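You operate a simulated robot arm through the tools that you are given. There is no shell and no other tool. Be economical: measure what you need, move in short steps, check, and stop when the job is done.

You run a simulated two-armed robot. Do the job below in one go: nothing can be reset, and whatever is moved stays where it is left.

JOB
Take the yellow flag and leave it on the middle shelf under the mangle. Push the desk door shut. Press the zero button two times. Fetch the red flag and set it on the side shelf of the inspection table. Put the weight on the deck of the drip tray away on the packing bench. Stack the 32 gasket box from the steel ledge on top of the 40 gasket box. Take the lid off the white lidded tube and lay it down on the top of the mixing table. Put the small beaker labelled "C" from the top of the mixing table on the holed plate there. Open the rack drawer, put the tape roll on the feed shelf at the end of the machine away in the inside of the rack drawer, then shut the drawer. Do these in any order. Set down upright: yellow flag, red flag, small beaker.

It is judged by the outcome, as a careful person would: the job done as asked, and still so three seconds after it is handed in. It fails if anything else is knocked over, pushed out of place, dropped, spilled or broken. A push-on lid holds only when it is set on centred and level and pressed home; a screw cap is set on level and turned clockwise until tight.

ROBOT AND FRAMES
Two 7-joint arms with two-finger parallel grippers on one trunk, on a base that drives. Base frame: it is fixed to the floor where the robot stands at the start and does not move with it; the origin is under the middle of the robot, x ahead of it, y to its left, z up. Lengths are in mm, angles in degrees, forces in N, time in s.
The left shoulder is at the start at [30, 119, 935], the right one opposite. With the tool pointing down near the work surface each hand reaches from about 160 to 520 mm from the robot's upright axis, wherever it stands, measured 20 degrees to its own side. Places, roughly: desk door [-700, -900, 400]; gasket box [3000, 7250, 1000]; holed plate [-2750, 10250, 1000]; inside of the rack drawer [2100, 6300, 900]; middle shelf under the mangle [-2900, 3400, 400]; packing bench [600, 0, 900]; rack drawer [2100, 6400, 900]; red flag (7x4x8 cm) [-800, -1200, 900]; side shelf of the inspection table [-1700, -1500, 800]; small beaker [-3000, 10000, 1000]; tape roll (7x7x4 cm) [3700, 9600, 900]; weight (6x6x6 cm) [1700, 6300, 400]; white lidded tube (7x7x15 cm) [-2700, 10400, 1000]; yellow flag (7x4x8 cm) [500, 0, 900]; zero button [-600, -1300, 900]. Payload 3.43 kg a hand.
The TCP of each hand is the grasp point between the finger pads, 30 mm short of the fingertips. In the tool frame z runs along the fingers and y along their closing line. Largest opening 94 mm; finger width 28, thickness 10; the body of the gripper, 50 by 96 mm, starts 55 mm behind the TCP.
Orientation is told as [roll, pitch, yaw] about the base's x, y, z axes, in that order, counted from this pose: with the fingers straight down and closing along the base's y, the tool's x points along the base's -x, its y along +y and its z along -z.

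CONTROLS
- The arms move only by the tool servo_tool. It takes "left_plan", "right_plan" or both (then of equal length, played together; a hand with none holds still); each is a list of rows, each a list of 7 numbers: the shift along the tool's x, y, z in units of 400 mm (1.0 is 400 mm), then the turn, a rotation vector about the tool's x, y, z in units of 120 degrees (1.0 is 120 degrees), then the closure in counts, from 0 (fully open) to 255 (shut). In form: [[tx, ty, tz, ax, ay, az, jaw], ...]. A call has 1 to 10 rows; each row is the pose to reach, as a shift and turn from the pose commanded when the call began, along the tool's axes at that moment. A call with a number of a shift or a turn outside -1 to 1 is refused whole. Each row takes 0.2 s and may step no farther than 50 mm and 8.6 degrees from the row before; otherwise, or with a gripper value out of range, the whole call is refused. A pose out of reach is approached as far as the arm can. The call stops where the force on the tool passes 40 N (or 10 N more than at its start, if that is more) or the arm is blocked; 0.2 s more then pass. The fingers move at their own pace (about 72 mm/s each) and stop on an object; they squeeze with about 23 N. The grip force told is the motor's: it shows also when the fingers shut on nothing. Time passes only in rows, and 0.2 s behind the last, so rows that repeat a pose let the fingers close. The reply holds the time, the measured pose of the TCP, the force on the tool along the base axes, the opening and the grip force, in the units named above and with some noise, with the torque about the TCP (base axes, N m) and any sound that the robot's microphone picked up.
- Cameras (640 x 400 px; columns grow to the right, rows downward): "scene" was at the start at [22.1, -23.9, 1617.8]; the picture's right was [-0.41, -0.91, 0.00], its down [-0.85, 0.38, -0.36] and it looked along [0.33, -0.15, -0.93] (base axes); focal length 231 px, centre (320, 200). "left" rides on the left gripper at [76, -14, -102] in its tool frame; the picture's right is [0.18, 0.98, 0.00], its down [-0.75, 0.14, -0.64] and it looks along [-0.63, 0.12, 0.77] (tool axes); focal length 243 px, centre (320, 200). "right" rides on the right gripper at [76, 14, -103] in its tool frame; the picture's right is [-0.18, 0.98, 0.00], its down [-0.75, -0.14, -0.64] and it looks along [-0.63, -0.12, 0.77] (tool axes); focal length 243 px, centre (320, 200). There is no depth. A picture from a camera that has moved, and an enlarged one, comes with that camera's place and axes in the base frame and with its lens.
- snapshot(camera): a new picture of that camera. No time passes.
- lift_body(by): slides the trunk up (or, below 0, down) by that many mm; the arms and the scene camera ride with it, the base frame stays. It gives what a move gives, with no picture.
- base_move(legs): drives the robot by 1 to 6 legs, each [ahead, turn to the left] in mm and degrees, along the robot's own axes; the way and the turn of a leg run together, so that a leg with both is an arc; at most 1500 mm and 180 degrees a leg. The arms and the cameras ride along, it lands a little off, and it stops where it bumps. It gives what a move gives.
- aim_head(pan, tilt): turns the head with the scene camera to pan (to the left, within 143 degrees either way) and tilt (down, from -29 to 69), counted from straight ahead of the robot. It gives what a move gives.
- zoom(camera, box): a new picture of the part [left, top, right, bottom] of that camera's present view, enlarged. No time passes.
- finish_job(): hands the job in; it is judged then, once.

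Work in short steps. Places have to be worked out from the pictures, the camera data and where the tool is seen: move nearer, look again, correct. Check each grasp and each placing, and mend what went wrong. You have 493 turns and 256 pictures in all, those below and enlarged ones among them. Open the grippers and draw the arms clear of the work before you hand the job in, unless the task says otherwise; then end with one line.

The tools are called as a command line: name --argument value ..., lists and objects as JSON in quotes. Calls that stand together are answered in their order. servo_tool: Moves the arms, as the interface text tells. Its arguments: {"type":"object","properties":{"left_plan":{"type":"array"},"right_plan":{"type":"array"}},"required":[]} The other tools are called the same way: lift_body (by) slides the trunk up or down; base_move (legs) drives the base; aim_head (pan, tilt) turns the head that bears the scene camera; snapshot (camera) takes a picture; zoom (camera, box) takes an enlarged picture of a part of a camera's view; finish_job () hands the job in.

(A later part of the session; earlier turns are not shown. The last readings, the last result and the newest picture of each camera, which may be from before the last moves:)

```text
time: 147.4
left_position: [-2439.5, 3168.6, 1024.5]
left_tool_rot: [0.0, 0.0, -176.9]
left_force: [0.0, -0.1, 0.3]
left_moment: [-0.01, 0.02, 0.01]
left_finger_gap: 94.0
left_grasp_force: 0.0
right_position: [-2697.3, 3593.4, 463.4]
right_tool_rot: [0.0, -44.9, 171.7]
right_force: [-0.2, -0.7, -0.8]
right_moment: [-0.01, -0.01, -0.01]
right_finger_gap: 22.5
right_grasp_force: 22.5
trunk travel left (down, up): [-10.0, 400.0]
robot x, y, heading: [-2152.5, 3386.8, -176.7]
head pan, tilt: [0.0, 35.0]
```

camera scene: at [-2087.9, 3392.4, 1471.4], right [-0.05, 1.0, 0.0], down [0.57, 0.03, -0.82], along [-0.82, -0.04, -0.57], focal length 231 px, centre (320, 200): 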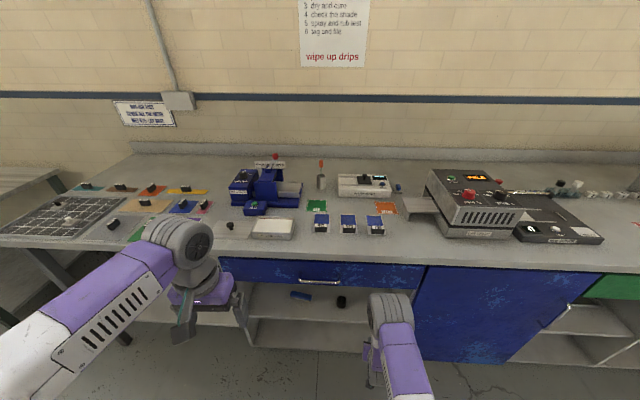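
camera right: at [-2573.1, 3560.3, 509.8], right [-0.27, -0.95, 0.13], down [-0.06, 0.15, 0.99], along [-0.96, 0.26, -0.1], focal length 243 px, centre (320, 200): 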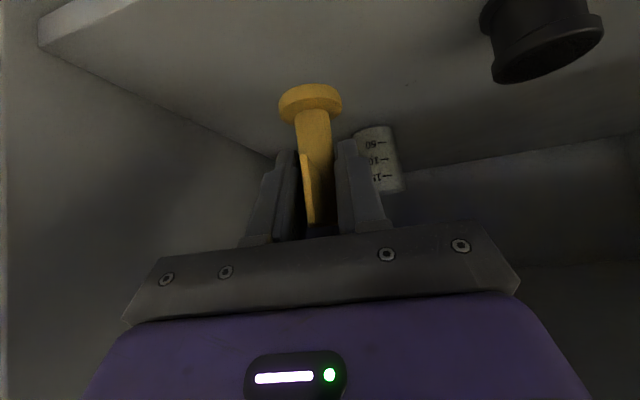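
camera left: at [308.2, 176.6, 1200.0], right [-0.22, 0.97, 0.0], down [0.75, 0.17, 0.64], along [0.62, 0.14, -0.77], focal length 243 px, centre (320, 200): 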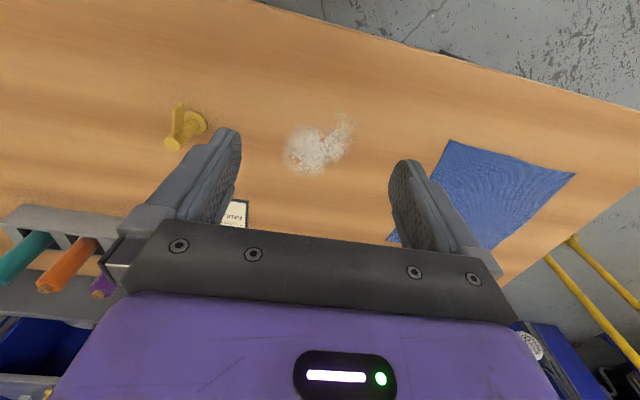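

No contact yet at TCP 463; continue in 2 mm steps.

servo_tool --right_plan '[[0.0035, 0, 0.0035, 0, 0, 0, 255], [0.007, 0, 0.007, 0, 0, 0, 255], [0.0106, 0, 0.0106, 0, 0, 0, 255], [0.0141, 0, 0.0141, 0, 0, 0, 255]]'

snapshot --camera "right"

```text
time: 148.4
left_position: [-2440.7, 3168.7, 1024.1]
left_tool_rot: [0.0, 0.0, -176.9]
left_force: [-0.5, 0.0, 0.4]
left_moment: [0.02, 0.0, -0.02]
left_finger_gap: 93.9
left_grasp_force: 0.1
right_position: [-2696.8, 3592.8, 455.7]
right_tool_rot: [-0.1, -45.0, 171.7]
right_force: [-0.5, -0.6, -0.6]
right_moment: [-0.02, 0.02, -0.02]
right_finger_gap: 22.7
right_grasp_force: 22.7
trunk travel left (down, up): [-10.0, 400.0]
robot x, y, heading: [-2152.9, 3391.1, -176.8]
head pan, tilt: [0.0, 35.0]
```

```text
198 pictures are left
camera right: at [-2572.8, 3561.6, 474.9], right [-0.27, -0.95, 0.13], down [-0.06, 0.15, 0.99], along [-0.96, 0.26, -0.1], focal length 243 px, centre (320, 200)
```

right: 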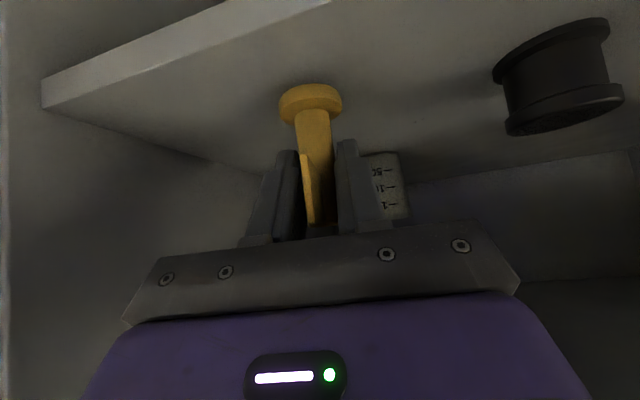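

Continue lowering in 2 mm steps.

servo_tool --right_plan '[[0.0035, 0, 0.0035, 0, 0, 0, 255], [0.007, 0, 0.007, 0, 0, 0, 255], [0.0106, 0, 0.0106, 0, 0, 0, 255], [0.0141, 0, 0.0141, 0, 0, 0, 255]]'

```text
time: 149.4
left_position: [-2439.9, 3169.3, 1023.9]
left_tool_rot: [-0.1, 0.1, -176.9]
left_force: [0.1, -0.2, -0.2]
left_moment: [0.01, 0.02, 0.0]
left_finger_gap: 94.1
left_grasp_force: 0.1
right_position: [-2696.3, 3593.1, 449.1]
right_tool_rot: [-0.1, -45.1, 171.6]
right_force: [0.6, 0.6, 4.0]
right_moment: [-0.03, -0.07, 0.02]
right_finger_gap: 22.5
right_grasp_force: 22.8
trunk travel left (down, up): [-10.0, 400.0]
robot x, y, heading: [-2147.8, 3388.7, -177.0]
head pan, tilt: [0.0, 35.0]
```

Contact begins (4 N). Press 1 mm more, open, then retreat along the tool axis.

servo_tool --right_plan '[[0.002, 0, 0.002, 0, 0, 0, 255], [0.002, 0, 0.002, 0, 0, 0, 100], [0.002, 0, 0.002, 0, 0, 0, 100], [0.002, 0, 0.002, 0, 0, 0, 100], [0.002, 0, 0.002, 0, 0, 0, 100]]'

snapshot --camera "right"

```text
time: 150.6
left_position: [-2438.7, 3169.4, 1024.3]
left_tool_rot: [0.0, 0.0, -176.9]
left_force: [-0.4, -0.2, 1.1]
left_moment: [0.0, 0.0, 0.03]
left_finger_gap: 94.1
left_grasp_force: 0.0
right_position: [-2696.0, 3593.0, 446.5]
right_tool_rot: [0.0, -45.0, 171.8]
right_force: [-0.5, 1.4, -0.5]
right_moment: [0.0, 0.0, -0.01]
right_finger_gap: 57.1
right_grasp_force: 0.0
trunk travel left (down, up): [-10.0, 400.0]
robot x, y, heading: [-2149.3, 3390.6, -176.7]
head pan, tilt: [0.0, 35.0]
```

```text
197 pictures are left
camera right: at [-2573.4, 3561.6, 465.5], right [-0.27, -0.95, 0.13], down [-0.06, 0.15, 0.99], along [-0.96, 0.26, -0.1], focal length 243 px, centre (320, 200)
```

right: 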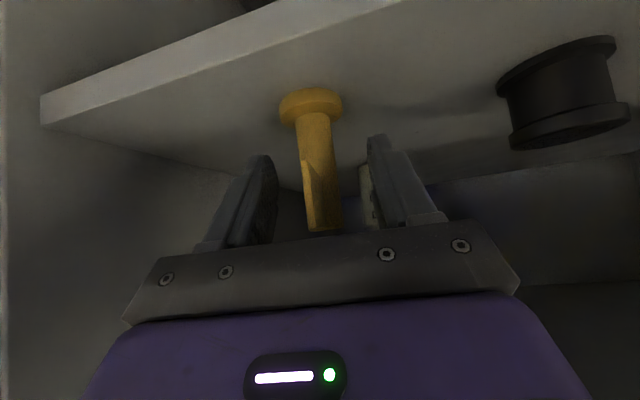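

It stands upright. Retreat along the tool axis 80 mm and then back out of the bay.

servo_tool --right_plan '[[0, 0, -0.1, 0, 0, 0, 100], [0, 0, -0.2, 0, 0, 0, 100], [0.07, 0, -0.27, 0, 0, 0, 100], [0.14, 0, -0.34, 0, 0, 0, 100], [0.21, 0, -0.41, 0, 0, 0, 100]]'

base_move --legs '[[-350, 0]]'

snapshot --camera "right"

```text
time: 151.8
left_position: [-2440.2, 3168.0, 1024.1]
left_tool_rot: [0.0, 0.0, -176.8]
left_force: [0.3, 0.4, -0.1]
left_moment: [0.01, 0.0, -0.01]
left_finger_gap: 93.7
left_grasp_force: 0.0
right_position: [-2523.6, 3567.7, 503.5]
right_tool_rot: [0.1, -45.1, 171.6]
right_force: [0.2, -0.1, -0.2]
right_moment: [0.01, 0.02, 0.0]
right_finger_gap: 57.4
right_grasp_force: 0.0
trunk travel left (down, up): [-10.0, 400.0]
robot x, y, heading: [-2150.6, 3390.4, -177.0]
head pan, tilt: [0.0, 35.0]
```

```text
time: 154.1
left_position: [-2085.5, 3188.2, 1023.4]
left_tool_rot: [0.0, 0.1, -176.9]
left_force: [0.5, 0.2, 0.3]
left_moment: [0.01, 0.02, 0.02]
left_finger_gap: 94.2
left_grasp_force: 0.1
right_position: [-2170.0, 3586.2, 502.0]
right_tool_rot: [0.0, -45.0, 171.8]
right_force: [1.4, 0.4, 0.0]
right_moment: [-0.02, -0.02, 0.0]
right_finger_gap: 57.3
right_grasp_force: 0.0
trunk travel left (down, up): [-10.0, 400.0]
robot x, y, heading: [-1794.6, 3409.4, -176.9]
head pan, tilt: [0.0, 35.0]
```

```text
196 pictures are left
camera right: at [-2046.8, 3554.9, 521.7], right [-0.27, -0.95, 0.13], down [-0.06, 0.15, 0.99], along [-0.96, 0.26, -0.1], focal length 243 px, centre (320, 200)
```

right: 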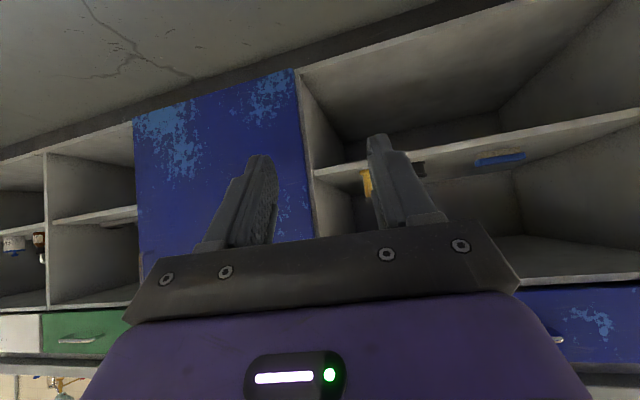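

The yellow flag stands on the middle shelf. Raise the trunk and bring both hands back to pointing down at carrying height.

lift_body --by 260

servo_tool --right_plan '[[-0.062, 0.01, -0.062, 0, 0.0469, 0, 100], [-0.124, 0.02, -0.124, 0, 0.0938, 0, 100], [-0.186, 0.03, -0.186, 0, 0.1407, 0, 100], [-0.248, 0.04, -0.248, 0, 0.1876, 0, 100], [-0.31, 0.05, -0.31, 0, 0.2345, 0, 50], [-0.372, 0.06, -0.372, 0, 0.2814, 0, 0], [-0.434, 0.07, -0.434, 0, 0.3283, 0, 0], [-0.496, 0.08, -0.496, 0, 0.375, 0, 0]]' --left_plan '[[0, 0, 0.05, 0, 0, 0, 0], [0, 0, 0.1, 0, 0, 0, 0], [0, 0, 0.15, 0, 0, 0, 0], [0, 0, 0.2, 0, 0, 0, 0], [0, 0, 0.25, 0, 0, 0, 0], [0, 0, 0.3, 0, 0, 0, 0], [0, 0, 0.35, 0, 0, 0, 0], [0, 0, 0.4, 0, 0, 0, 0]]'

servo_tool --right_plan '[[0, 0, 0, 0, 0, -0.05, 0], [0, 0, 0, 0, 0, -0.096, 0]]'

base_move --legs '[[-300, 0], [0, -90]]'

aim_head --pan 8 --tilt 12

snapshot --camera "scene"

```text
time: 156.8
left_position: [-2087.1, 3188.2, 1283.1]
left_tool_rot: [-0.1, 0.1, -176.8]
left_force: [-0.1, -0.1, 0.1]
left_moment: [0.02, -0.01, 0.02]
left_finger_gap: 94.0
left_grasp_force: 0.0
right_position: [-2170.9, 3585.1, 762.3]
right_tool_rot: [0.1, -45.0, 171.7]
right_force: [0.7, 0.2, 0.1]
right_moment: [-0.01, 0.01, -0.01]
right_finger_gap: 57.2
right_grasp_force: 0.0
trunk travel left (down, up): [-270.0, 140.0]
robot x, y, heading: [-1797.1, 3412.8, -176.9]
head pan, tilt: [0.0, 35.0]
```

```text
time: 158.6
left_position: [-2083.6, 3187.6, 1123.4]
left_tool_rot: [0.0, 0.0, -176.9]
left_force: [-0.6, 0.1, -0.1]
left_moment: [-0.03, -0.04, 0.05]
left_finger_gap: 94.2
left_grasp_force: 0.1
right_position: [-2173.4, 3554.1, 1044.3]
right_tool_rot: [-0.1, 0.0, 171.8]
right_force: [-0.1, 0.3, 0.1]
right_moment: [0.02, -0.03, 0.01]
right_finger_gap: 93.9
right_grasp_force: 0.0
trunk travel left (down, up): [-270.0, 140.0]
robot x, y, heading: [-1796.0, 3409.5, -177.0]
head pan, tilt: [0.0, 35.0]
```

```text
time: 159.2
left_position: [-2084.8, 3188.0, 1123.9]
left_tool_rot: [0.1, 0.0, -176.9]
left_force: [-0.7, -0.3, -0.1]
left_moment: [-0.01, 0.02, 0.02]
left_finger_gap: 94.0
left_grasp_force: 0.1
right_position: [-2173.5, 3554.3, 1043.7]
right_tool_rot: [0.0, 0.0, -176.7]
right_force: [-0.1, -0.4, -1.2]
right_moment: [-0.01, -0.01, 0.02]
right_finger_gap: 93.8
right_grasp_force: 0.0
trunk travel left (down, up): [-270.0, 140.0]
robot x, y, heading: [-1798.2, 3410.5, -177.0]
head pan, tilt: [0.0, 35.0]
```

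```text
time: 165.0
left_position: [-1717.4, 3714.1, 1123.9]
left_tool_rot: [-0.1, 0.0, 93.1]
left_force: [-0.8, -0.4, -0.1]
left_moment: [0.02, 0.0, -0.01]
left_finger_gap: 93.9
left_grasp_force: 0.0
right_position: [-1351.9, 3802.7, 1043.4]
right_tool_rot: [0.0, 0.0, 93.2]
right_force: [-0.5, 0.2, 1.1]
right_moment: [0.02, 0.03, -0.02]
right_finger_gap: 94.0
right_grasp_force: 0.1
trunk travel left (down, up): [-270.0, 140.0]
robot x, y, heading: [-1496.8, 3422.5, 93.3]
head pan, tilt: [0.0, 35.0]
```

```text
time: 165.9
left_position: [-1717.4, 3715.7, 1124.6]
left_tool_rot: [0.1, 0.1, 93.1]
left_force: [0.1, 0.2, 0.4]
left_moment: [0.0, 0.01, 0.03]
left_finger_gap: 94.1
left_grasp_force: 0.1
right_position: [-1351.7, 3804.5, 1043.0]
right_tool_rot: [0.0, 0.1, 93.3]
right_force: [0.8, -0.7, -1.2]
right_moment: [0.02, -0.03, -0.01]
right_finger_gap: 93.9
right_grasp_force: 0.1
trunk travel left (down, up): [-270.0, 140.0]
robot x, y, heading: [-1495.7, 3423.7, 93.0]
head pan, tilt: [8.0, 12.0]
```

```text
195 pictures are left
camera scene: at [-1511.3, 3485.3, 1768.3], right [0.98, 0.19, 0.0], down [0.04, -0.2, -0.98], along [-0.19, 0.96, -0.21], focal length 231 px, centre (320, 200)
```

scene: 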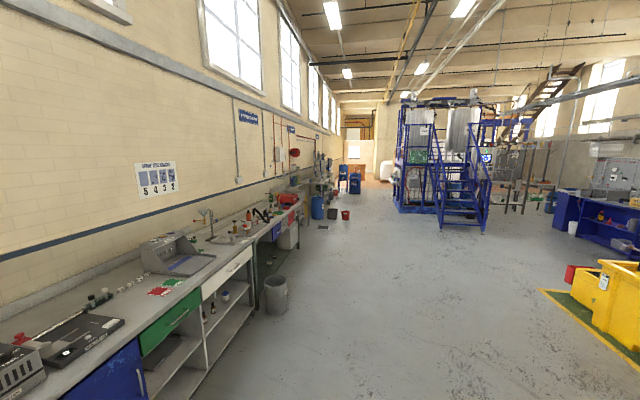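

The mixing table is far ahead on the left; the aisle at x≈−1450 is clear. Drive about 5.7 m along it.

base_move --legs '[[0, -3.3], [1500, 0], [1500, 0], [1500, 0], [1200, 0]]'

aim_head --pan 40 --tilt 20

snapshot --camera "scene"

```text
time: 193.6
left_position: [-1586.0, 9455.3, 1124.7]
left_tool_rot: [-0.1, 0.0, 89.2]
left_force: [0.9, 1.3, 0.0]
left_moment: [0.0, 0.0, 0.01]
left_finger_gap: 94.1
left_grasp_force: 0.0
right_position: [-1216.2, 9519.6, 1042.7]
right_tool_rot: [0.0, 0.0, 89.3]
right_force: [-0.1, 0.6, 0.5]
right_moment: [0.03, -0.02, 0.0]
right_finger_gap: 93.8
right_grasp_force: 0.0
trunk travel left (down, up): [-270.0, 140.0]
robot x, y, heading: [-1385.0, 9151.3, 88.7]
head pan, tilt: [8.0, 12.0]
```

```text
time: 194.6
left_position: [-1586.8, 9455.1, 1124.2]
left_tool_rot: [0.0, 0.0, 89.2]
left_force: [0.7, 0.6, 0.1]
left_moment: [0.01, -0.02, -0.04]
left_finger_gap: 93.8
left_grasp_force: 0.1
right_position: [-1216.0, 9518.7, 1042.6]
right_tool_rot: [-0.1, 0.1, 89.4]
right_force: [0.1, 0.1, -0.8]
right_moment: [0.0, 0.0, 0.02]
right_finger_gap: 93.7
right_grasp_force: 0.0
trunk travel left (down, up): [-270.0, 140.0]
robot x, y, heading: [-1385.1, 9152.8, 89.2]
head pan, tilt: [40.0, 20.0]
```

```text
194 pictures are left
camera scene: at [-1443.3, 9192.1, 1755.3], right [0.78, 0.63, 0.0], down [0.22, -0.27, -0.94], along [-0.59, 0.73, -0.34], focal length 231 px, centre (320, 200)
```

scene: 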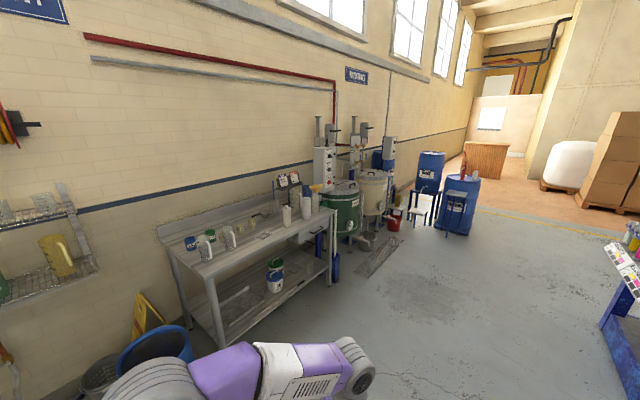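

The mixing table is in view. Zoom on its top.

zoom --camera "scene" --box '[170, 170, 350, 290]'

```text
3.33 times, centred on (260, 230) of scene
camera zoom: at [-1443.3, 9192.1, 1755.3], right [0.78, 0.63, 0.0], down [0.22, -0.27, -0.94], along [-0.59, 0.73, -0.34], focal length 771 px, centre (520, 100)
```

zoom: 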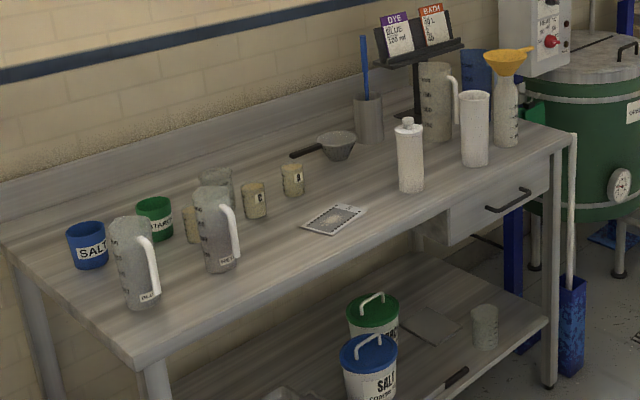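

The tube with knob cap is near [-2750,10370]; the plate near [-2755,10140]; three small beakers further back. Drive in front of the table and look closely.

base_move --legs '[[1000, 0], [0, 91], [680, 0]]'

aim_head --pan 0 --tilt 40

snapshot --camera "scene"

zoom --camera "scene" --box '[160, 120, 460, 300]'

```text
time: 207.0
left_position: [-2354.3, 9920.7, 1123.9]
left_tool_rot: [0.1, 0.0, -178.5]
left_force: [0.2, 1.2, 0.4]
left_moment: [-0.01, 0.01, 0.0]
left_finger_gap: 94.0
left_grasp_force: 0.0
right_position: [-2433.5, 10289.1, 1042.1]
right_tool_rot: [-0.1, 0.1, -178.4]
right_force: [-0.3, -0.2, -0.5]
right_moment: [-0.03, -0.01, 0.02]
right_finger_gap: 94.2
right_grasp_force: 0.1
trunk travel left (down, up): [-270.0, 140.0]
robot x, y, heading: [-2058.8, 10131.4, -178.3]
head pan, tilt: [40.0, 20.0]
```

```text
time: 208.1
left_position: [-2354.2, 9920.6, 1124.5]
left_tool_rot: [0.0, 0.0, -178.5]
left_force: [-0.5, 0.5, 0.5]
left_moment: [0.01, -0.02, 0.01]
left_finger_gap: 94.2
left_grasp_force: 0.0
right_position: [-2433.5, 10289.9, 1043.5]
right_tool_rot: [0.0, 0.0, -178.4]
right_force: [0.5, 0.6, -0.2]
right_moment: [0.02, 0.01, -0.03]
right_finger_gap: 94.0
right_grasp_force: 0.1
trunk travel left (down, up): [-270.0, 140.0]
robot x, y, heading: [-2057.3, 10134.2, -178.3]
head pan, tilt: [0.0, 40.0]
```

```text
192 pictures are left
camera scene: at [-2112.7, 10131.1, 1723.9], right [-0.03, 1.0, 0.0], down [0.64, 0.02, -0.77], along [-0.77, -0.02, -0.64], focal length 231 px, centre (320, 200)
```

scene: 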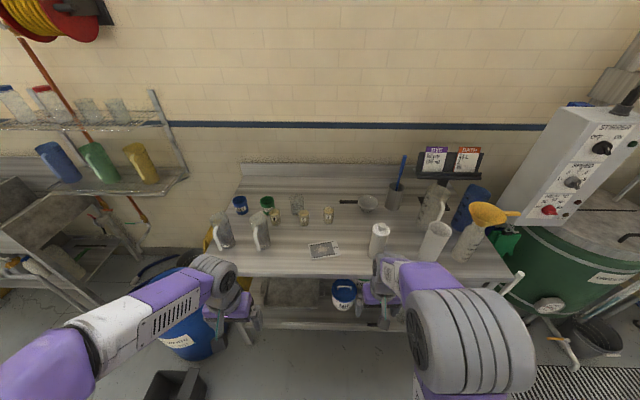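

```text
2.13 times, centred on (310, 210) of scene
camera zoom: at [-2112.7, 10131.1, 1723.9], right [-0.03, 1.0, 0.0], down [0.64, 0.02, -0.77], along [-0.77, -0.02, -0.64], focal length 494 px, centre (341, 179)
```

zoom: 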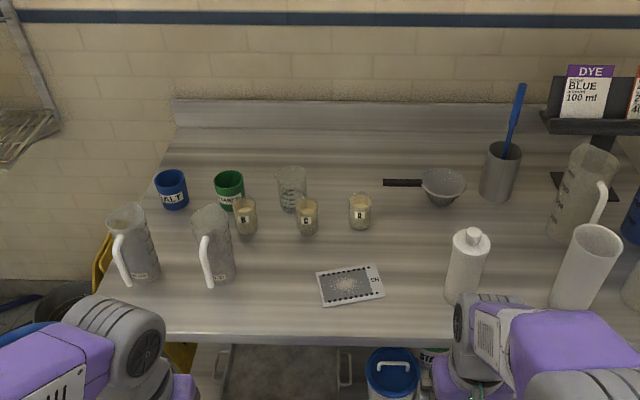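

Zoom further on the beakers and the plate to read labels.

zoom --camera "scene" --box '[260, 190, 360, 265]'

zoom --camera "scene" --box '[360, 180, 480, 280]'

```text
5.33 times, centred on (310, 228) of scene
camera zoom: at [-2112.7, 10131.1, 1723.9], right [-0.03, 1.0, 0.0], down [0.64, 0.02, -0.77], along [-0.77, -0.02, -0.64], focal length 1234 px, centre (373, 53)
```

zoom: 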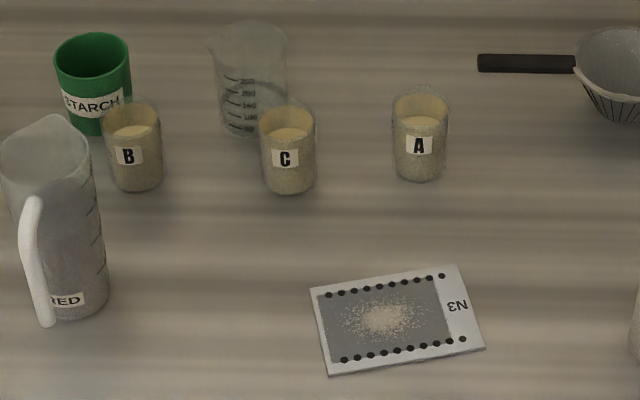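

```text
4.00 times, centred on (420, 230) of scene
camera zoom: at [-2112.7, 10131.1, 1723.9], right [-0.03, 1.0, 0.0], down [0.64, 0.02, -0.77], along [-0.77, -0.02, -0.64], focal length 925 px, centre (-80, 80)
```

zoom: 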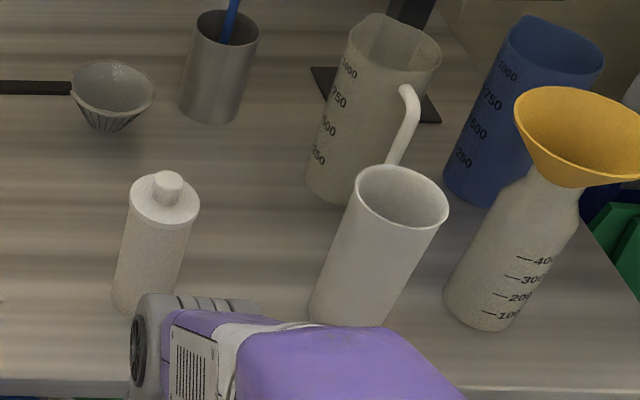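

Middle beaker is C; the plate with hole rows is N3; the lid has a knob. Raise the trunk and drive 220 mm closer.

lift_body --by 130

base_move --legs '[[0, -1.5], [215, 0]]'

aim_head --pan 0 --tilt 55

snapshot --camera "scene"

snapshot --camera "right"

snapshot --camera "left"

```text
time: 209.6
left_position: [-2353.5, 9921.7, 1254.7]
left_tool_rot: [0.0, 0.0, -178.5]
left_force: [-0.5, 0.3, -0.3]
left_moment: [-0.03, -0.01, 0.02]
left_finger_gap: 94.0
left_grasp_force: 0.0
right_position: [-2431.5, 10289.2, 1173.9]
right_tool_rot: [0.0, 0.1, -178.3]
right_force: [-0.6, -0.1, -0.1]
right_moment: [-0.01, 0.01, 0.02]
right_finger_gap: 93.9
right_grasp_force: 0.1
trunk travel left (down, up): [-400.0, 10.0]
robot x, y, heading: [-2060.5, 10133.0, -178.6]
head pan, tilt: [0.0, 40.0]
```

```text
time: 211.7
left_position: [-2574.9, 9928.6, 1253.6]
left_tool_rot: [0.0, -0.1, 179.8]
left_force: [-0.1, 0.1, 0.6]
left_moment: [-0.02, -0.01, 0.03]
left_finger_gap: 94.1
left_grasp_force: 0.0
right_position: [-2641.6, 10301.3, 1173.1]
right_tool_rot: [0.1, 0.0, -179.9]
right_force: [-0.4, -0.3, -0.6]
right_moment: [-0.02, 0.01, 0.0]
right_finger_gap: 94.1
right_grasp_force: 0.0
trunk travel left (down, up): [-400.0, 10.0]
robot x, y, heading: [-2274.2, 10134.8, 180.1]
head pan, tilt: [0.0, 40.0]
```

```text
time: 212.4
left_position: [-2572.9, 9929.0, 1255.3]
left_tool_rot: [-0.1, 0.0, 179.9]
left_force: [0.2, 0.3, -1.1]
left_moment: [0.03, -0.04, 0.01]
left_finger_gap: 93.9
left_grasp_force: 0.1
right_position: [-2643.6, 10300.7, 1173.8]
right_tool_rot: [0.1, 0.0, -179.9]
right_force: [0.4, -0.9, 0.9]
right_moment: [0.02, 0.01, 0.0]
right_finger_gap: 94.2
right_grasp_force: 0.1
trunk travel left (down, up): [-400.0, 10.0]
robot x, y, heading: [-2275.2, 10138.2, 180.2]
head pan, tilt: [0.0, 55.0]
```

```text
188 pictures are left
camera scene: at [-2314.4, 10133.1, 1833.3], right [0.0, 1.0, 0.0], down [0.82, 0.0, -0.57], along [-0.57, 0.0, -0.82], focal length 231 px, centre (320, 200)
```

scene: 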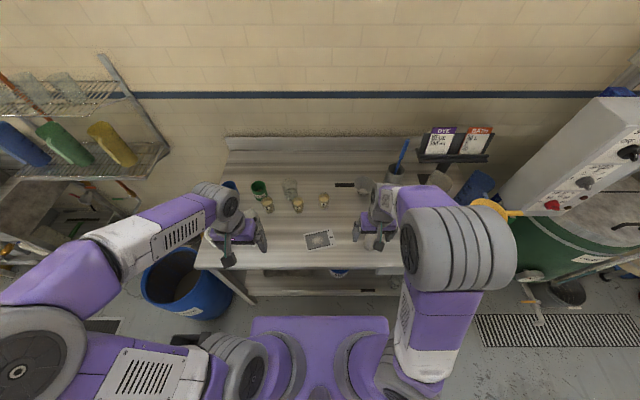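

```text
187 pictures are left
camera right: at [-2566.6, 10286.5, 1276.1], right [-0.18, -0.98, 0.0], down [-0.75, 0.14, 0.64], along [-0.63, 0.12, -0.77], focal length 243 px, centre (320, 200)
```

right: 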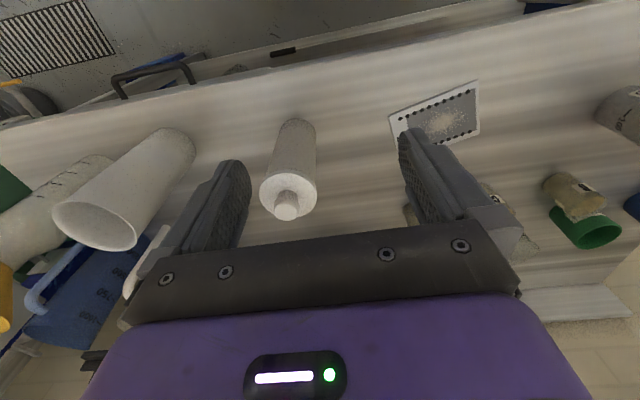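

```text
186 pictures are left
camera left: at [-2498.1, 9943.2, 1356.6], right [0.18, -0.98, 0.0], down [-0.75, -0.14, 0.64], along [-0.63, -0.12, -0.77], focal length 243 px, centre (320, 200)
```

left: 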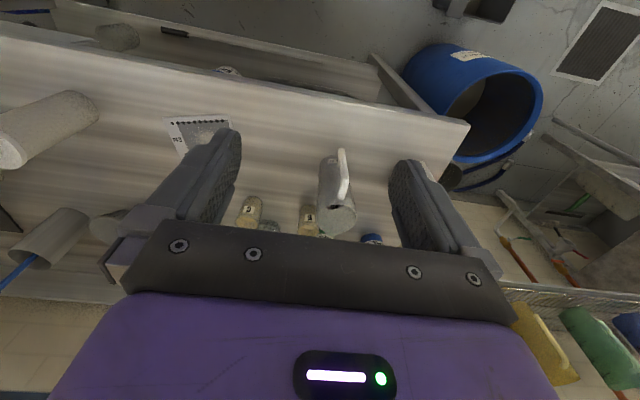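

Tube is around [-2735, 10357]. Shift the right hand sideways above it for a better measurement.

servo_tool --right_plan '[[0, -0.07, 0, 0, 0, 0, 0], [-0.06, -0.14, 0, 0, 0, 0, 0]]'

snapshot --camera "right"

```text
time: 213.0
left_position: [-2574.4, 9930.1, 1254.0]
left_tool_rot: [0.0, 0.1, 179.9]
left_force: [1.1, -0.2, -0.3]
left_moment: [0.0, 0.03, 0.0]
left_finger_gap: 94.0
left_grasp_force: 0.1
right_position: [-2669.2, 10358.3, 1172.4]
right_tool_rot: [0.1, 0.0, -179.8]
right_force: [0.8, 0.1, -0.5]
right_moment: [0.0, -0.02, 0.03]
right_finger_gap: 94.1
right_grasp_force: 0.1
trunk travel left (down, up): [-400.0, 10.0]
robot x, y, heading: [-2273.8, 10134.3, 179.7]
head pan, tilt: [0.0, 55.0]
```

```text
185 pictures are left
camera right: at [-2592.4, 10344.4, 1275.7], right [-0.18, -0.98, 0.0], down [-0.75, 0.14, 0.64], along [-0.63, 0.12, -0.77], focal length 243 px, centre (320, 200)
```

right: 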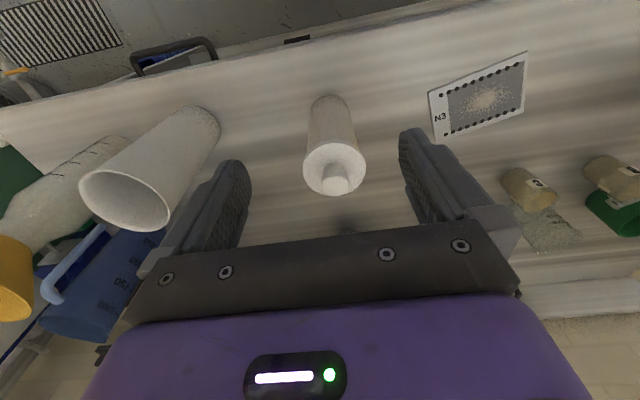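

Estimated: knob top [-2736, 10356, 1075], lid top z≈1051, table z≈890. Move over it with fingertips 25 mm above the knob and recheck.

servo_tool --right_plan '[[-0.085, 0.002, 0, 0, 0, 0, 60], [-0.1675, 0.005, 0.05, 0, 0, 0, 60], [-0.1675, 0.005, 0.105, 0, 0, 0, 60]]'

snapshot --camera "right"

zoom --camera "scene" --box '[320, 180, 420, 260]'

```text
time: 213.8
left_position: [-2573.3, 9929.3, 1254.5]
left_tool_rot: [0.1, -0.1, 179.9]
left_force: [0.9, 0.2, -0.5]
left_moment: [-0.01, 0.03, -0.03]
left_finger_gap: 94.1
left_grasp_force: 0.1
right_position: [-2734.0, 10352.5, 1131.3]
right_tool_rot: [0.0, -0.2, -180.0]
right_force: [0.0, -0.1, -0.2]
right_moment: [0.02, 0.02, 0.02]
right_finger_gap: 71.9
right_grasp_force: 0.1
trunk travel left (down, up): [-400.0, 10.0]
robot x, y, heading: [-2270.8, 10137.2, 179.8]
head pan, tilt: [0.0, 55.0]
```

```text
184 pictures are left
camera right: at [-2657.2, 10339.6, 1234.0], right [-0.18, -0.98, 0.0], down [-0.75, 0.14, 0.64], along [-0.63, 0.12, -0.77], focal length 243 px, centre (320, 200)
```

right: 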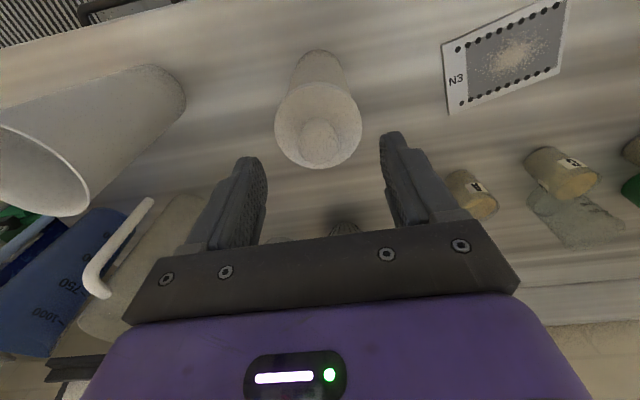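

```text
5.00 times, centred on (370, 220) of scene
camera zoom: at [-2313.4, 10133.1, 1833.3], right [0.0, 1.0, 0.0], down [0.82, 0.0, -0.57], along [-0.57, 0.0, -0.82], focal length 1156 px, centre (70, 100)
```

zoom: 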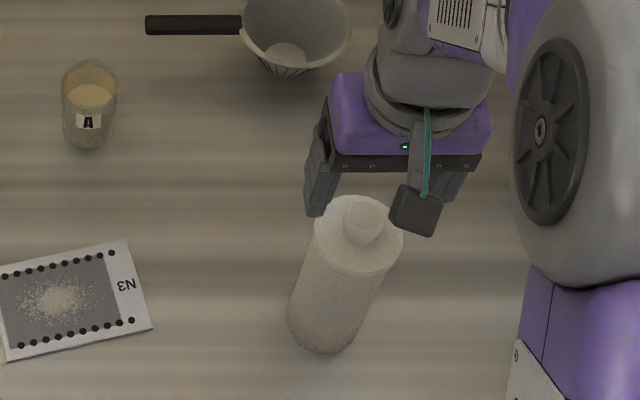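

Knob axis ≈ [-2731, 10353]. Descend so the fingertips straddle the knob just above the lid, then close.

servo_tool --right_plan '[[0.005, 0, 0.05, 0, 0, 0, 60], [0.007, 0, 0.1, 0, 0, 0, 60], [0.007, 0, 0.1, 0, 0, 0, 60]]'

snapshot --camera "right"

zoom --camera "scene" --box '[340, 190, 400, 240]'

```text
time: 214.6
left_position: [-2573.4, 9929.6, 1255.6]
left_tool_rot: [0.0, 0.1, 179.9]
left_force: [-0.6, -0.2, 0.5]
left_moment: [0.03, -0.02, -0.02]
left_finger_gap: 94.0
left_grasp_force: 0.1
right_position: [-2731.5, 10353.3, 1091.0]
right_tool_rot: [0.0, 0.0, -179.9]
right_force: [0.2, -0.7, 0.2]
right_moment: [-0.01, 0.03, 0.0]
right_finger_gap: 71.9
right_grasp_force: 0.0
trunk travel left (down, up): [-400.0, 10.0]
robot x, y, heading: [-2273.2, 10134.2, 179.8]
head pan, tilt: [0.0, 55.0]
```

```text
182 pictures are left
camera right: at [-2655.8, 10340.9, 1193.3], right [-0.18, -0.98, 0.0], down [-0.75, 0.14, 0.64], along [-0.63, 0.12, -0.77], focal length 243 px, centre (320, 200)
```

right: 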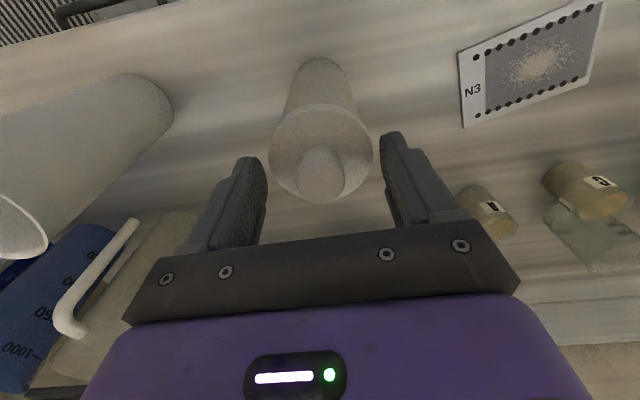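

```text
8.00 times, centred on (370, 215) of scene
camera zoom: at [-2314.2, 10132.9, 1833.3], right [0.0, 1.0, 0.0], down [0.82, 0.0, -0.57], along [-0.57, 0.0, -0.82], focal length 1850 px, centre (-80, 80)
```

zoom: 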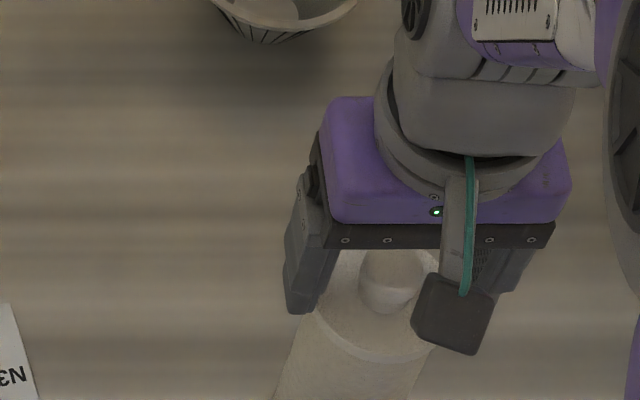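

Combined views put the knob axis at about [-2738, 10356], top ≈1068. Shift 7 mm and go down gently, watching for contact with the lid.

servo_tool --right_plan '[[-0.017, -0.008, 0.01, 0, 0, 0, 60], [-0.017, -0.008, 0.02, 0, 0, 0, 60], [-0.017, -0.008, 0.025, 0, 0, 0, 60], [-0.017, -0.008, 0.03, 0, 0, 0, 60], [-0.017, -0.008, 0.035, 0, 0, 0, 60]]'

zoom --camera "right" --box '[200, 40, 440, 240]'

```text
time: 215.8
left_position: [-2574.0, 9929.1, 1254.7]
left_tool_rot: [0.0, 0.0, 179.9]
left_force: [0.2, -0.6, 0.0]
left_moment: [0.0, 0.03, 0.04]
left_finger_gap: 93.9
left_grasp_force: 0.1
right_position: [-2737.5, 10357.1, 1077.2]
right_tool_rot: [0.0, 0.0, -179.9]
right_force: [-0.8, -0.2, 0.2]
right_moment: [0.0, -0.02, -0.01]
right_finger_gap: 71.8
right_grasp_force: 0.2
trunk travel left (down, up): [-400.0, 10.0]
robot x, y, heading: [-2271.1, 10133.1, 179.9]
head pan, tilt: [0.0, 55.0]
```

```text
2.00 times, centred on (320, 140) of right
camera zoom: at [-2661.9, 10344.1, 1179.8], right [-0.18, -0.98, 0.0], down [-0.75, 0.14, 0.64], along [-0.63, 0.12, -0.77], focal length 485 px, centre (320, 320)
```

zoom: 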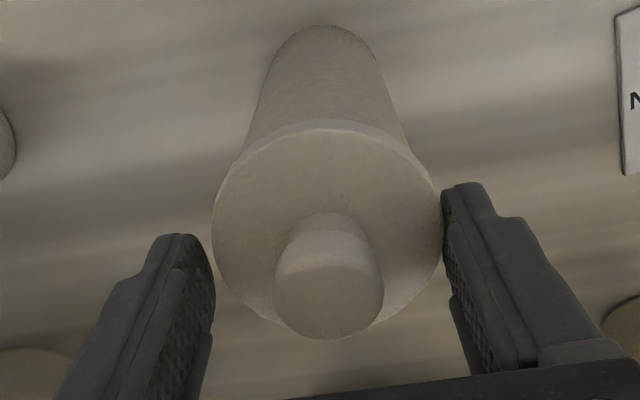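

Lid top is about z 1052 and the axis at x≈−2731; the tips now straddle the lid rim. Rise 10 mm, shift back 6 mm and close on the knob.

servo_tool --right_plan '[[0, 0, -0.025, 0, 0, 0, 60], [0.015, 0.003, -0.025, 0, 0, 0, 60], [0.015, 0.003, -0.025, 0, 0, 0, 160], [0.015, 0.003, -0.025, 0, 0, 0, 255], [0.015, 0.003, -0.025, 0, 0, 0, 255], [0.015, 0.003, -0.025, 0, 0, 0, 255]]'

zoom --camera "right" --box '[200, 40, 440, 240]'

```text
time: 217.2
left_position: [-2574.2, 9929.6, 1255.2]
left_tool_rot: [0.0, 0.0, 179.8]
left_force: [0.1, 0.8, 0.4]
left_moment: [0.0, -0.01, 0.01]
left_finger_gap: 94.0
left_grasp_force: 0.0
right_position: [-2731.9, 10355.9, 1086.7]
right_tool_rot: [0.0, 0.0, -179.9]
right_force: [0.2, -1.0, 0.6]
right_moment: [0.04, -0.05, 0.0]
right_finger_gap: 63.2
right_grasp_force: 22.6
trunk travel left (down, up): [-400.0, 10.0]
robot x, y, heading: [-2270.0, 10136.7, 180.1]
head pan, tilt: [0.0, 55.0]
```

```text
2.00 times, centred on (320, 140) of right
camera zoom: at [-2655.6, 10342.6, 1190.2], right [-0.18, -0.98, 0.0], down [-0.75, 0.14, 0.64], along [-0.63, 0.12, -0.77], focal length 485 px, centre (320, 320)
```

zoom: 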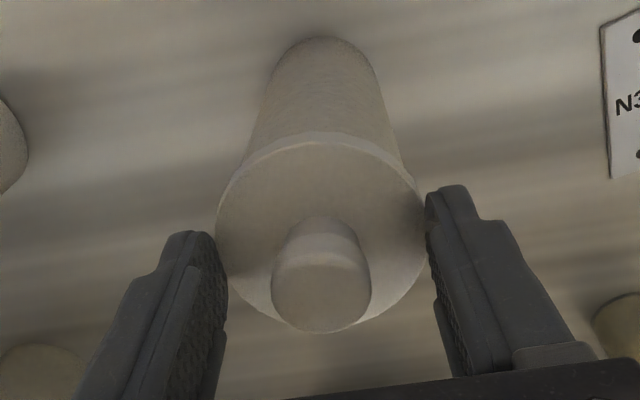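

The fingers closed at 63 mm on the lid's rim itself, which is a fine hold. Pull up slowly and watch the force.

servo_tool --right_plan '[[0, 0, -0.005, 0, 0, 0, 255], [0, 0, -0.01, 0, 0, 0, 255], [0, 0, -0.015, 0, 0, 0, 255], [0, 0, -0.02, 0, 0, 0, 255], [0, 0, -0.025, 0, 0, 0, 255]]'

zoom --camera "right" --box '[200, 40, 440, 240]'

zoom --camera "scene" --box '[320, 190, 420, 260]'

```text
time: 218.4
left_position: [-2574.5, 9929.1, 1254.6]
left_tool_rot: [-0.1, 0.0, 179.9]
left_force: [0.2, -0.3, 0.1]
left_moment: [0.0, -0.01, -0.05]
left_finger_gap: 94.0
left_grasp_force: 0.1
right_position: [-2731.2, 10355.0, 1097.4]
right_tool_rot: [0.0, -0.1, -179.9]
right_force: [-1.0, 0.2, -1.3]
right_moment: [0.01, 0.01, 0.0]
right_finger_gap: 63.7
right_grasp_force: 22.9
trunk travel left (down, up): [-400.0, 10.0]
robot x, y, heading: [-2272.6, 10133.5, 180.0]
head pan, tilt: [0.0, 55.0]
```

```text
2.00 times, centred on (320, 140) of right
camera zoom: at [-2655.2, 10342.4, 1200.0], right [-0.18, -0.98, 0.0], down [-0.75, 0.14, 0.64], along [-0.63, 0.12, -0.77], focal length 485 px, centre (320, 320)
```

zoom: 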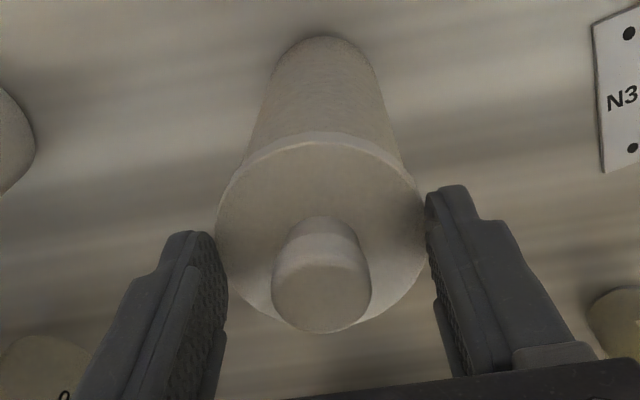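

```text
5.71 times, centred on (370, 225) of scene
camera zoom: at [-2314.5, 10133.1, 1833.2], right [0.0, 1.0, 0.0], down [0.82, 0.0, -0.57], along [-0.57, 0.0, -0.82], focal length 1322 px, centre (34, 57)
```

zoom: 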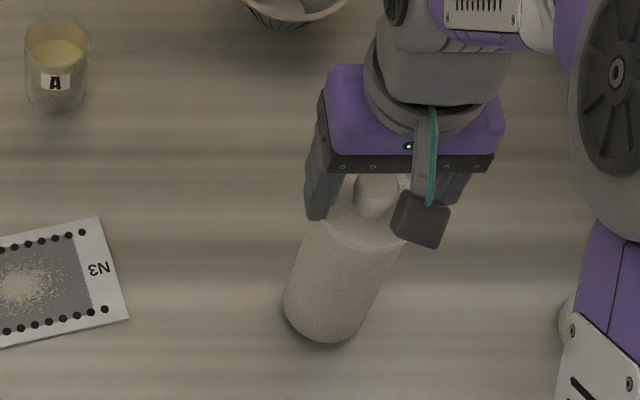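

The whole tube came up with the lid, so the other hand must hold the tube. Lower it back and release.

servo_tool --right_plan '[[0, 0, 0.01, 0, 0, 0, 255], [0, 0, 0.02, 0, 0, 0, 255], [0, 0, 0.0245, 0, 0, 0, 255]]'

servo_tool --right_plan '[[0, 0, 0.002, 0, 0, 0, 255], [0, 0, 0.002, 0, 0, 0, 40], [0, 0, 0.002, 0, 0, 0, 0], [0, 0, 0.002, 0, 0, 0, 0], [0, 0, -0.1, 0, 0, 0, 0], [0, 0, -0.2, 0, 0, 0, 0], [0, 0, -0.3, 0, 0, 0, 0]]'

snapshot --camera "right"

```text
time: 219.2
left_position: [-2574.2, 9931.3, 1255.0]
left_tool_rot: [0.0, 0.1, 180.0]
left_force: [0.4, 0.1, -0.8]
left_moment: [0.01, -0.01, -0.01]
left_finger_gap: 93.7
left_grasp_force: 0.1
right_position: [-2732.5, 10354.2, 1087.3]
right_tool_rot: [0.0, 0.0, -179.9]
right_force: [0.0, 0.0, -0.9]
right_moment: [-0.01, 0.0, 0.01]
right_finger_gap: 63.3
right_grasp_force: 23.8
trunk travel left (down, up): [-400.0, 10.0]
robot x, y, heading: [-2274.3, 10136.4, 180.0]
head pan, tilt: [0.0, 55.0]
```

```text
time: 220.8
left_position: [-2574.6, 9928.6, 1254.3]
left_tool_rot: [0.1, 0.1, 179.8]
left_force: [0.1, -0.1, 0.3]
left_moment: [0.04, 0.05, 0.0]
left_finger_gap: 94.2
left_grasp_force: 0.1
right_position: [-2731.7, 10356.3, 1208.8]
right_tool_rot: [0.0, 0.0, -180.0]
right_force: [-0.5, 0.4, 0.4]
right_moment: [0.0, 0.01, 0.0]
right_finger_gap: 94.0
right_grasp_force: 0.1
trunk travel left (down, up): [-400.0, 10.0]
robot x, y, heading: [-2274.0, 10136.7, 180.0]
head pan, tilt: [0.0, 55.0]
```

```text
176 pictures are left
camera right: at [-2655.9, 10343.3, 1310.6], right [-0.18, -0.98, 0.0], down [-0.75, 0.14, 0.64], along [-0.63, 0.12, -0.77], focal length 243 px, centre (320, 200)
```

right: 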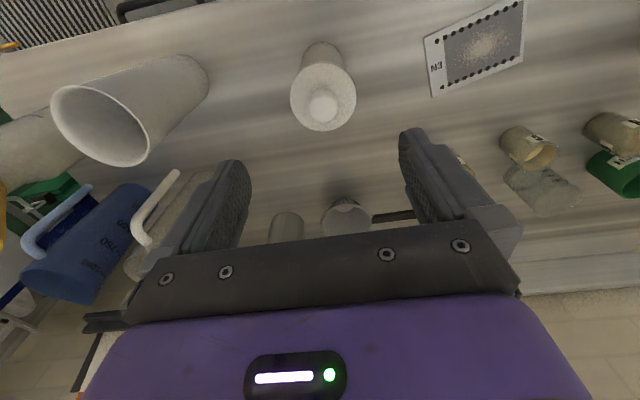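

Tube is back in place. Meanwhile fetch beaker C with the left hand: it's at about [-2917, 10031]; tilt the hand 45° and bring it near for a closer look.

servo_tool --left_plan '[[-0.064, -0.032, 0.03, 0, -0.0469, 0, 0], [-0.129, -0.064, 0.06, 0, -0.0938, 0, 0], [-0.193, -0.096, 0.09, 0, -0.1407, 0, 0], [-0.257, -0.128, 0.13, 0, -0.1876, 0, 0], [-0.322, -0.159, 0.2, 0, -0.2345, 0, 0], [-0.386, -0.191, 0.27, 0, -0.2814, 0, 0], [-0.45, -0.223, 0.34, 0, -0.3283, 0, 0], [-0.515, -0.255, 0.4, 0, -0.375, 0, 0]]'

snapshot --camera "left"

zoom --camera "scene" --box '[240, 160, 360, 260]'

```text
time: 222.6
left_position: [-2780.1, 10032.9, 1092.9]
left_tool_rot: [-0.1, -45.1, -179.9]
left_force: [-0.1, 0.2, -0.8]
left_moment: [0.0, -0.03, 0.02]
left_finger_gap: 93.8
left_grasp_force: 0.1
right_position: [-2734.1, 10357.2, 1205.4]
right_tool_rot: [-0.1, 0.0, -179.9]
right_force: [-0.3, 0.2, 0.8]
right_moment: [0.02, 0.0, 0.0]
right_finger_gap: 94.0
right_grasp_force: 0.1
trunk travel left (down, up): [-400.0, 10.0]
robot x, y, heading: [-2271.8, 10133.2, 180.0]
head pan, tilt: [0.0, 55.0]
```

```text
175 pictures are left
camera left: at [-2654.5, 10046.5, 1112.1], right [0.13, -0.98, -0.13], down [-0.08, -0.14, 0.99], along [-0.99, -0.12, -0.1], focal length 243 px, centre (320, 200)
```

left: 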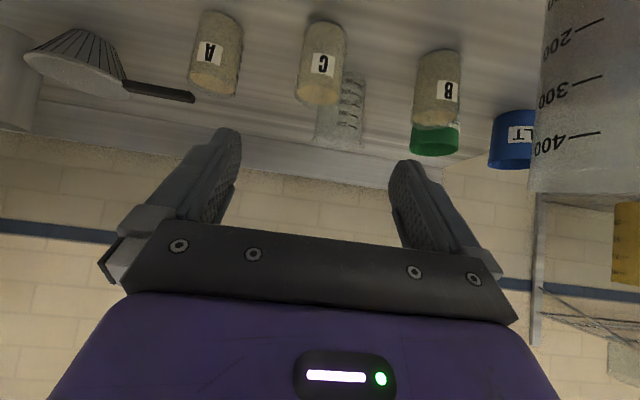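

```text
4.00 times, centred on (300, 210) of scene
camera zoom: at [-2316.0, 10133.4, 1833.2], right [0.0, 1.0, 0.0], down [0.82, 0.0, -0.57], along [-0.57, 0.0, -0.82], focal length 925 px, centre (400, 160)
```

zoom: 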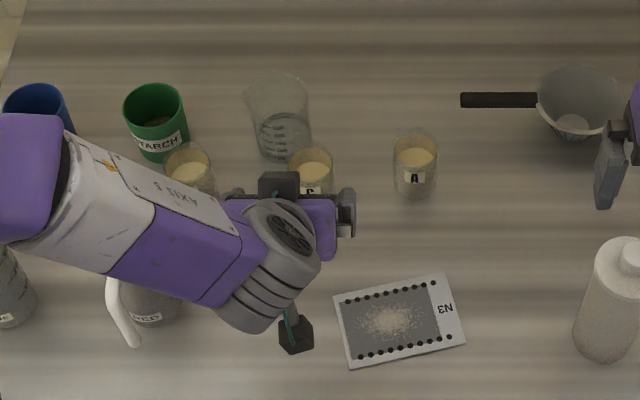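

Beaker C: axis [-2922, 10030], rim z≈960, table z≈883, diameter ≈54 mm. Move to a pre-grasp 100 mm back along the tool axis, jaw 76 mm.

servo_tool --left_plan '[[0.013, 0.001, 0.073, 0, 0, 0, 49], [0.026, 0.002, 0.147, 0, 0, 0, 49], [0.04, 0.004, 0.22, 0, 0, 0, 49], [0.053, 0.005, 0.2935, 0, 0, 0, 49]]'

snapshot --camera "left"

```text
time: 223.6
left_position: [-2849.4, 10030.0, 995.0]
left_tool_rot: [0.0, -44.9, 179.8]
left_force: [-0.4, 0.5, -0.2]
left_moment: [-0.05, 0.01, -0.01]
left_finger_gap: 75.8
left_grasp_force: 0.0
right_position: [-2733.1, 10356.1, 1207.7]
right_tool_rot: [0.0, 0.0, -179.9]
right_force: [-0.2, -0.4, 0.1]
right_moment: [-0.04, 0.01, 0.01]
right_finger_gap: 93.8
right_grasp_force: 0.1
trunk travel left (down, up): [-400.0, 10.0]
robot x, y, heading: [-2274.1, 10131.8, 179.9]
head pan, tilt: [0.0, 55.0]
```

```text
173 pictures are left
camera left: at [-2723.0, 10043.6, 1013.4], right [0.13, -0.98, -0.13], down [-0.08, -0.14, 0.99], along [-0.99, -0.12, -0.1], focal length 243 px, centre (320, 200)
```

left: 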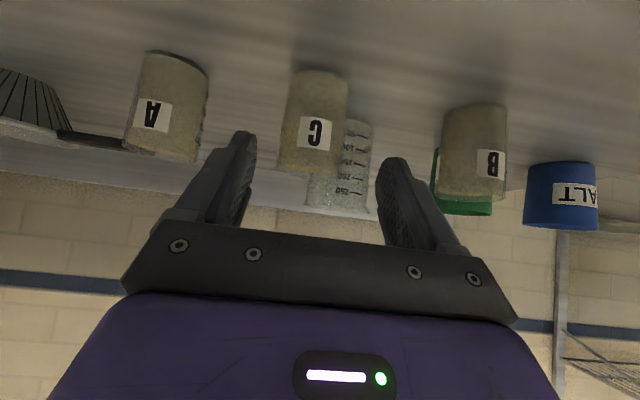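

Centre C laterally by 4 mm and advance along the tool axis to the grasp at z≈922.

servo_tool --left_plan '[[0, -0.01, 0.063, 0, 0, 0, 49], [0, -0.01, 0.126, 0, 0, 0, 49], [0.003, -0.01, 0.19, 0, 0, 0, 49], [0.005, -0.01, 0.2525, 0, 0, 0, 49]]'

snapshot --camera "left"

```text
time: 224.8
left_position: [-2916.2, 10036.6, 930.9]
left_tool_rot: [0.0, -45.6, 179.7]
left_force: [19.5, 0.1, 22.7]
left_moment: [-0.87, -0.33, 0.77]
left_finger_gap: 75.5
left_grasp_force: 0.1
right_position: [-2728.7, 10356.6, 1208.6]
right_tool_rot: [0.1, -0.1, -180.0]
right_force: [0.1, 0.4, 0.3]
right_moment: [-0.01, -0.01, 0.02]
right_finger_gap: 93.9
right_grasp_force: 0.0
trunk travel left (down, up): [-400.0, 10.0]
robot x, y, heading: [-2273.8, 10134.6, 179.9]
head pan, tilt: [0.0, 55.0]
stopped in row 4 (left hand): the force on the tool passed its limit at 52 N (the readings are from after the stop); the commanded pose is now the measured one
```

```text
172 pictures are left
camera left: at [-2790.1, 10049.7, 947.9], right [0.12, -0.98, -0.13], down [-0.07, -0.14, 0.99], along [-0.99, -0.11, -0.08], focal length 243 px, centre (320, 200)
```

left: 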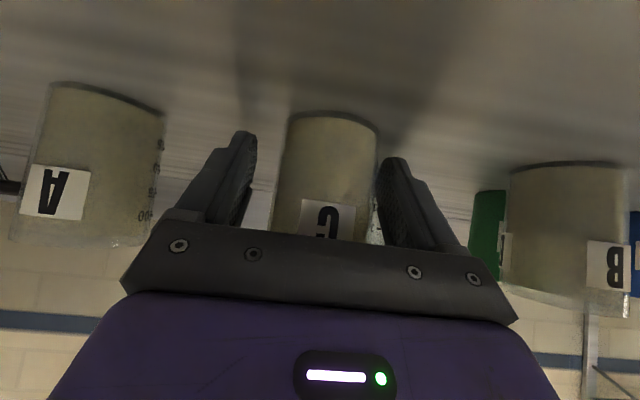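

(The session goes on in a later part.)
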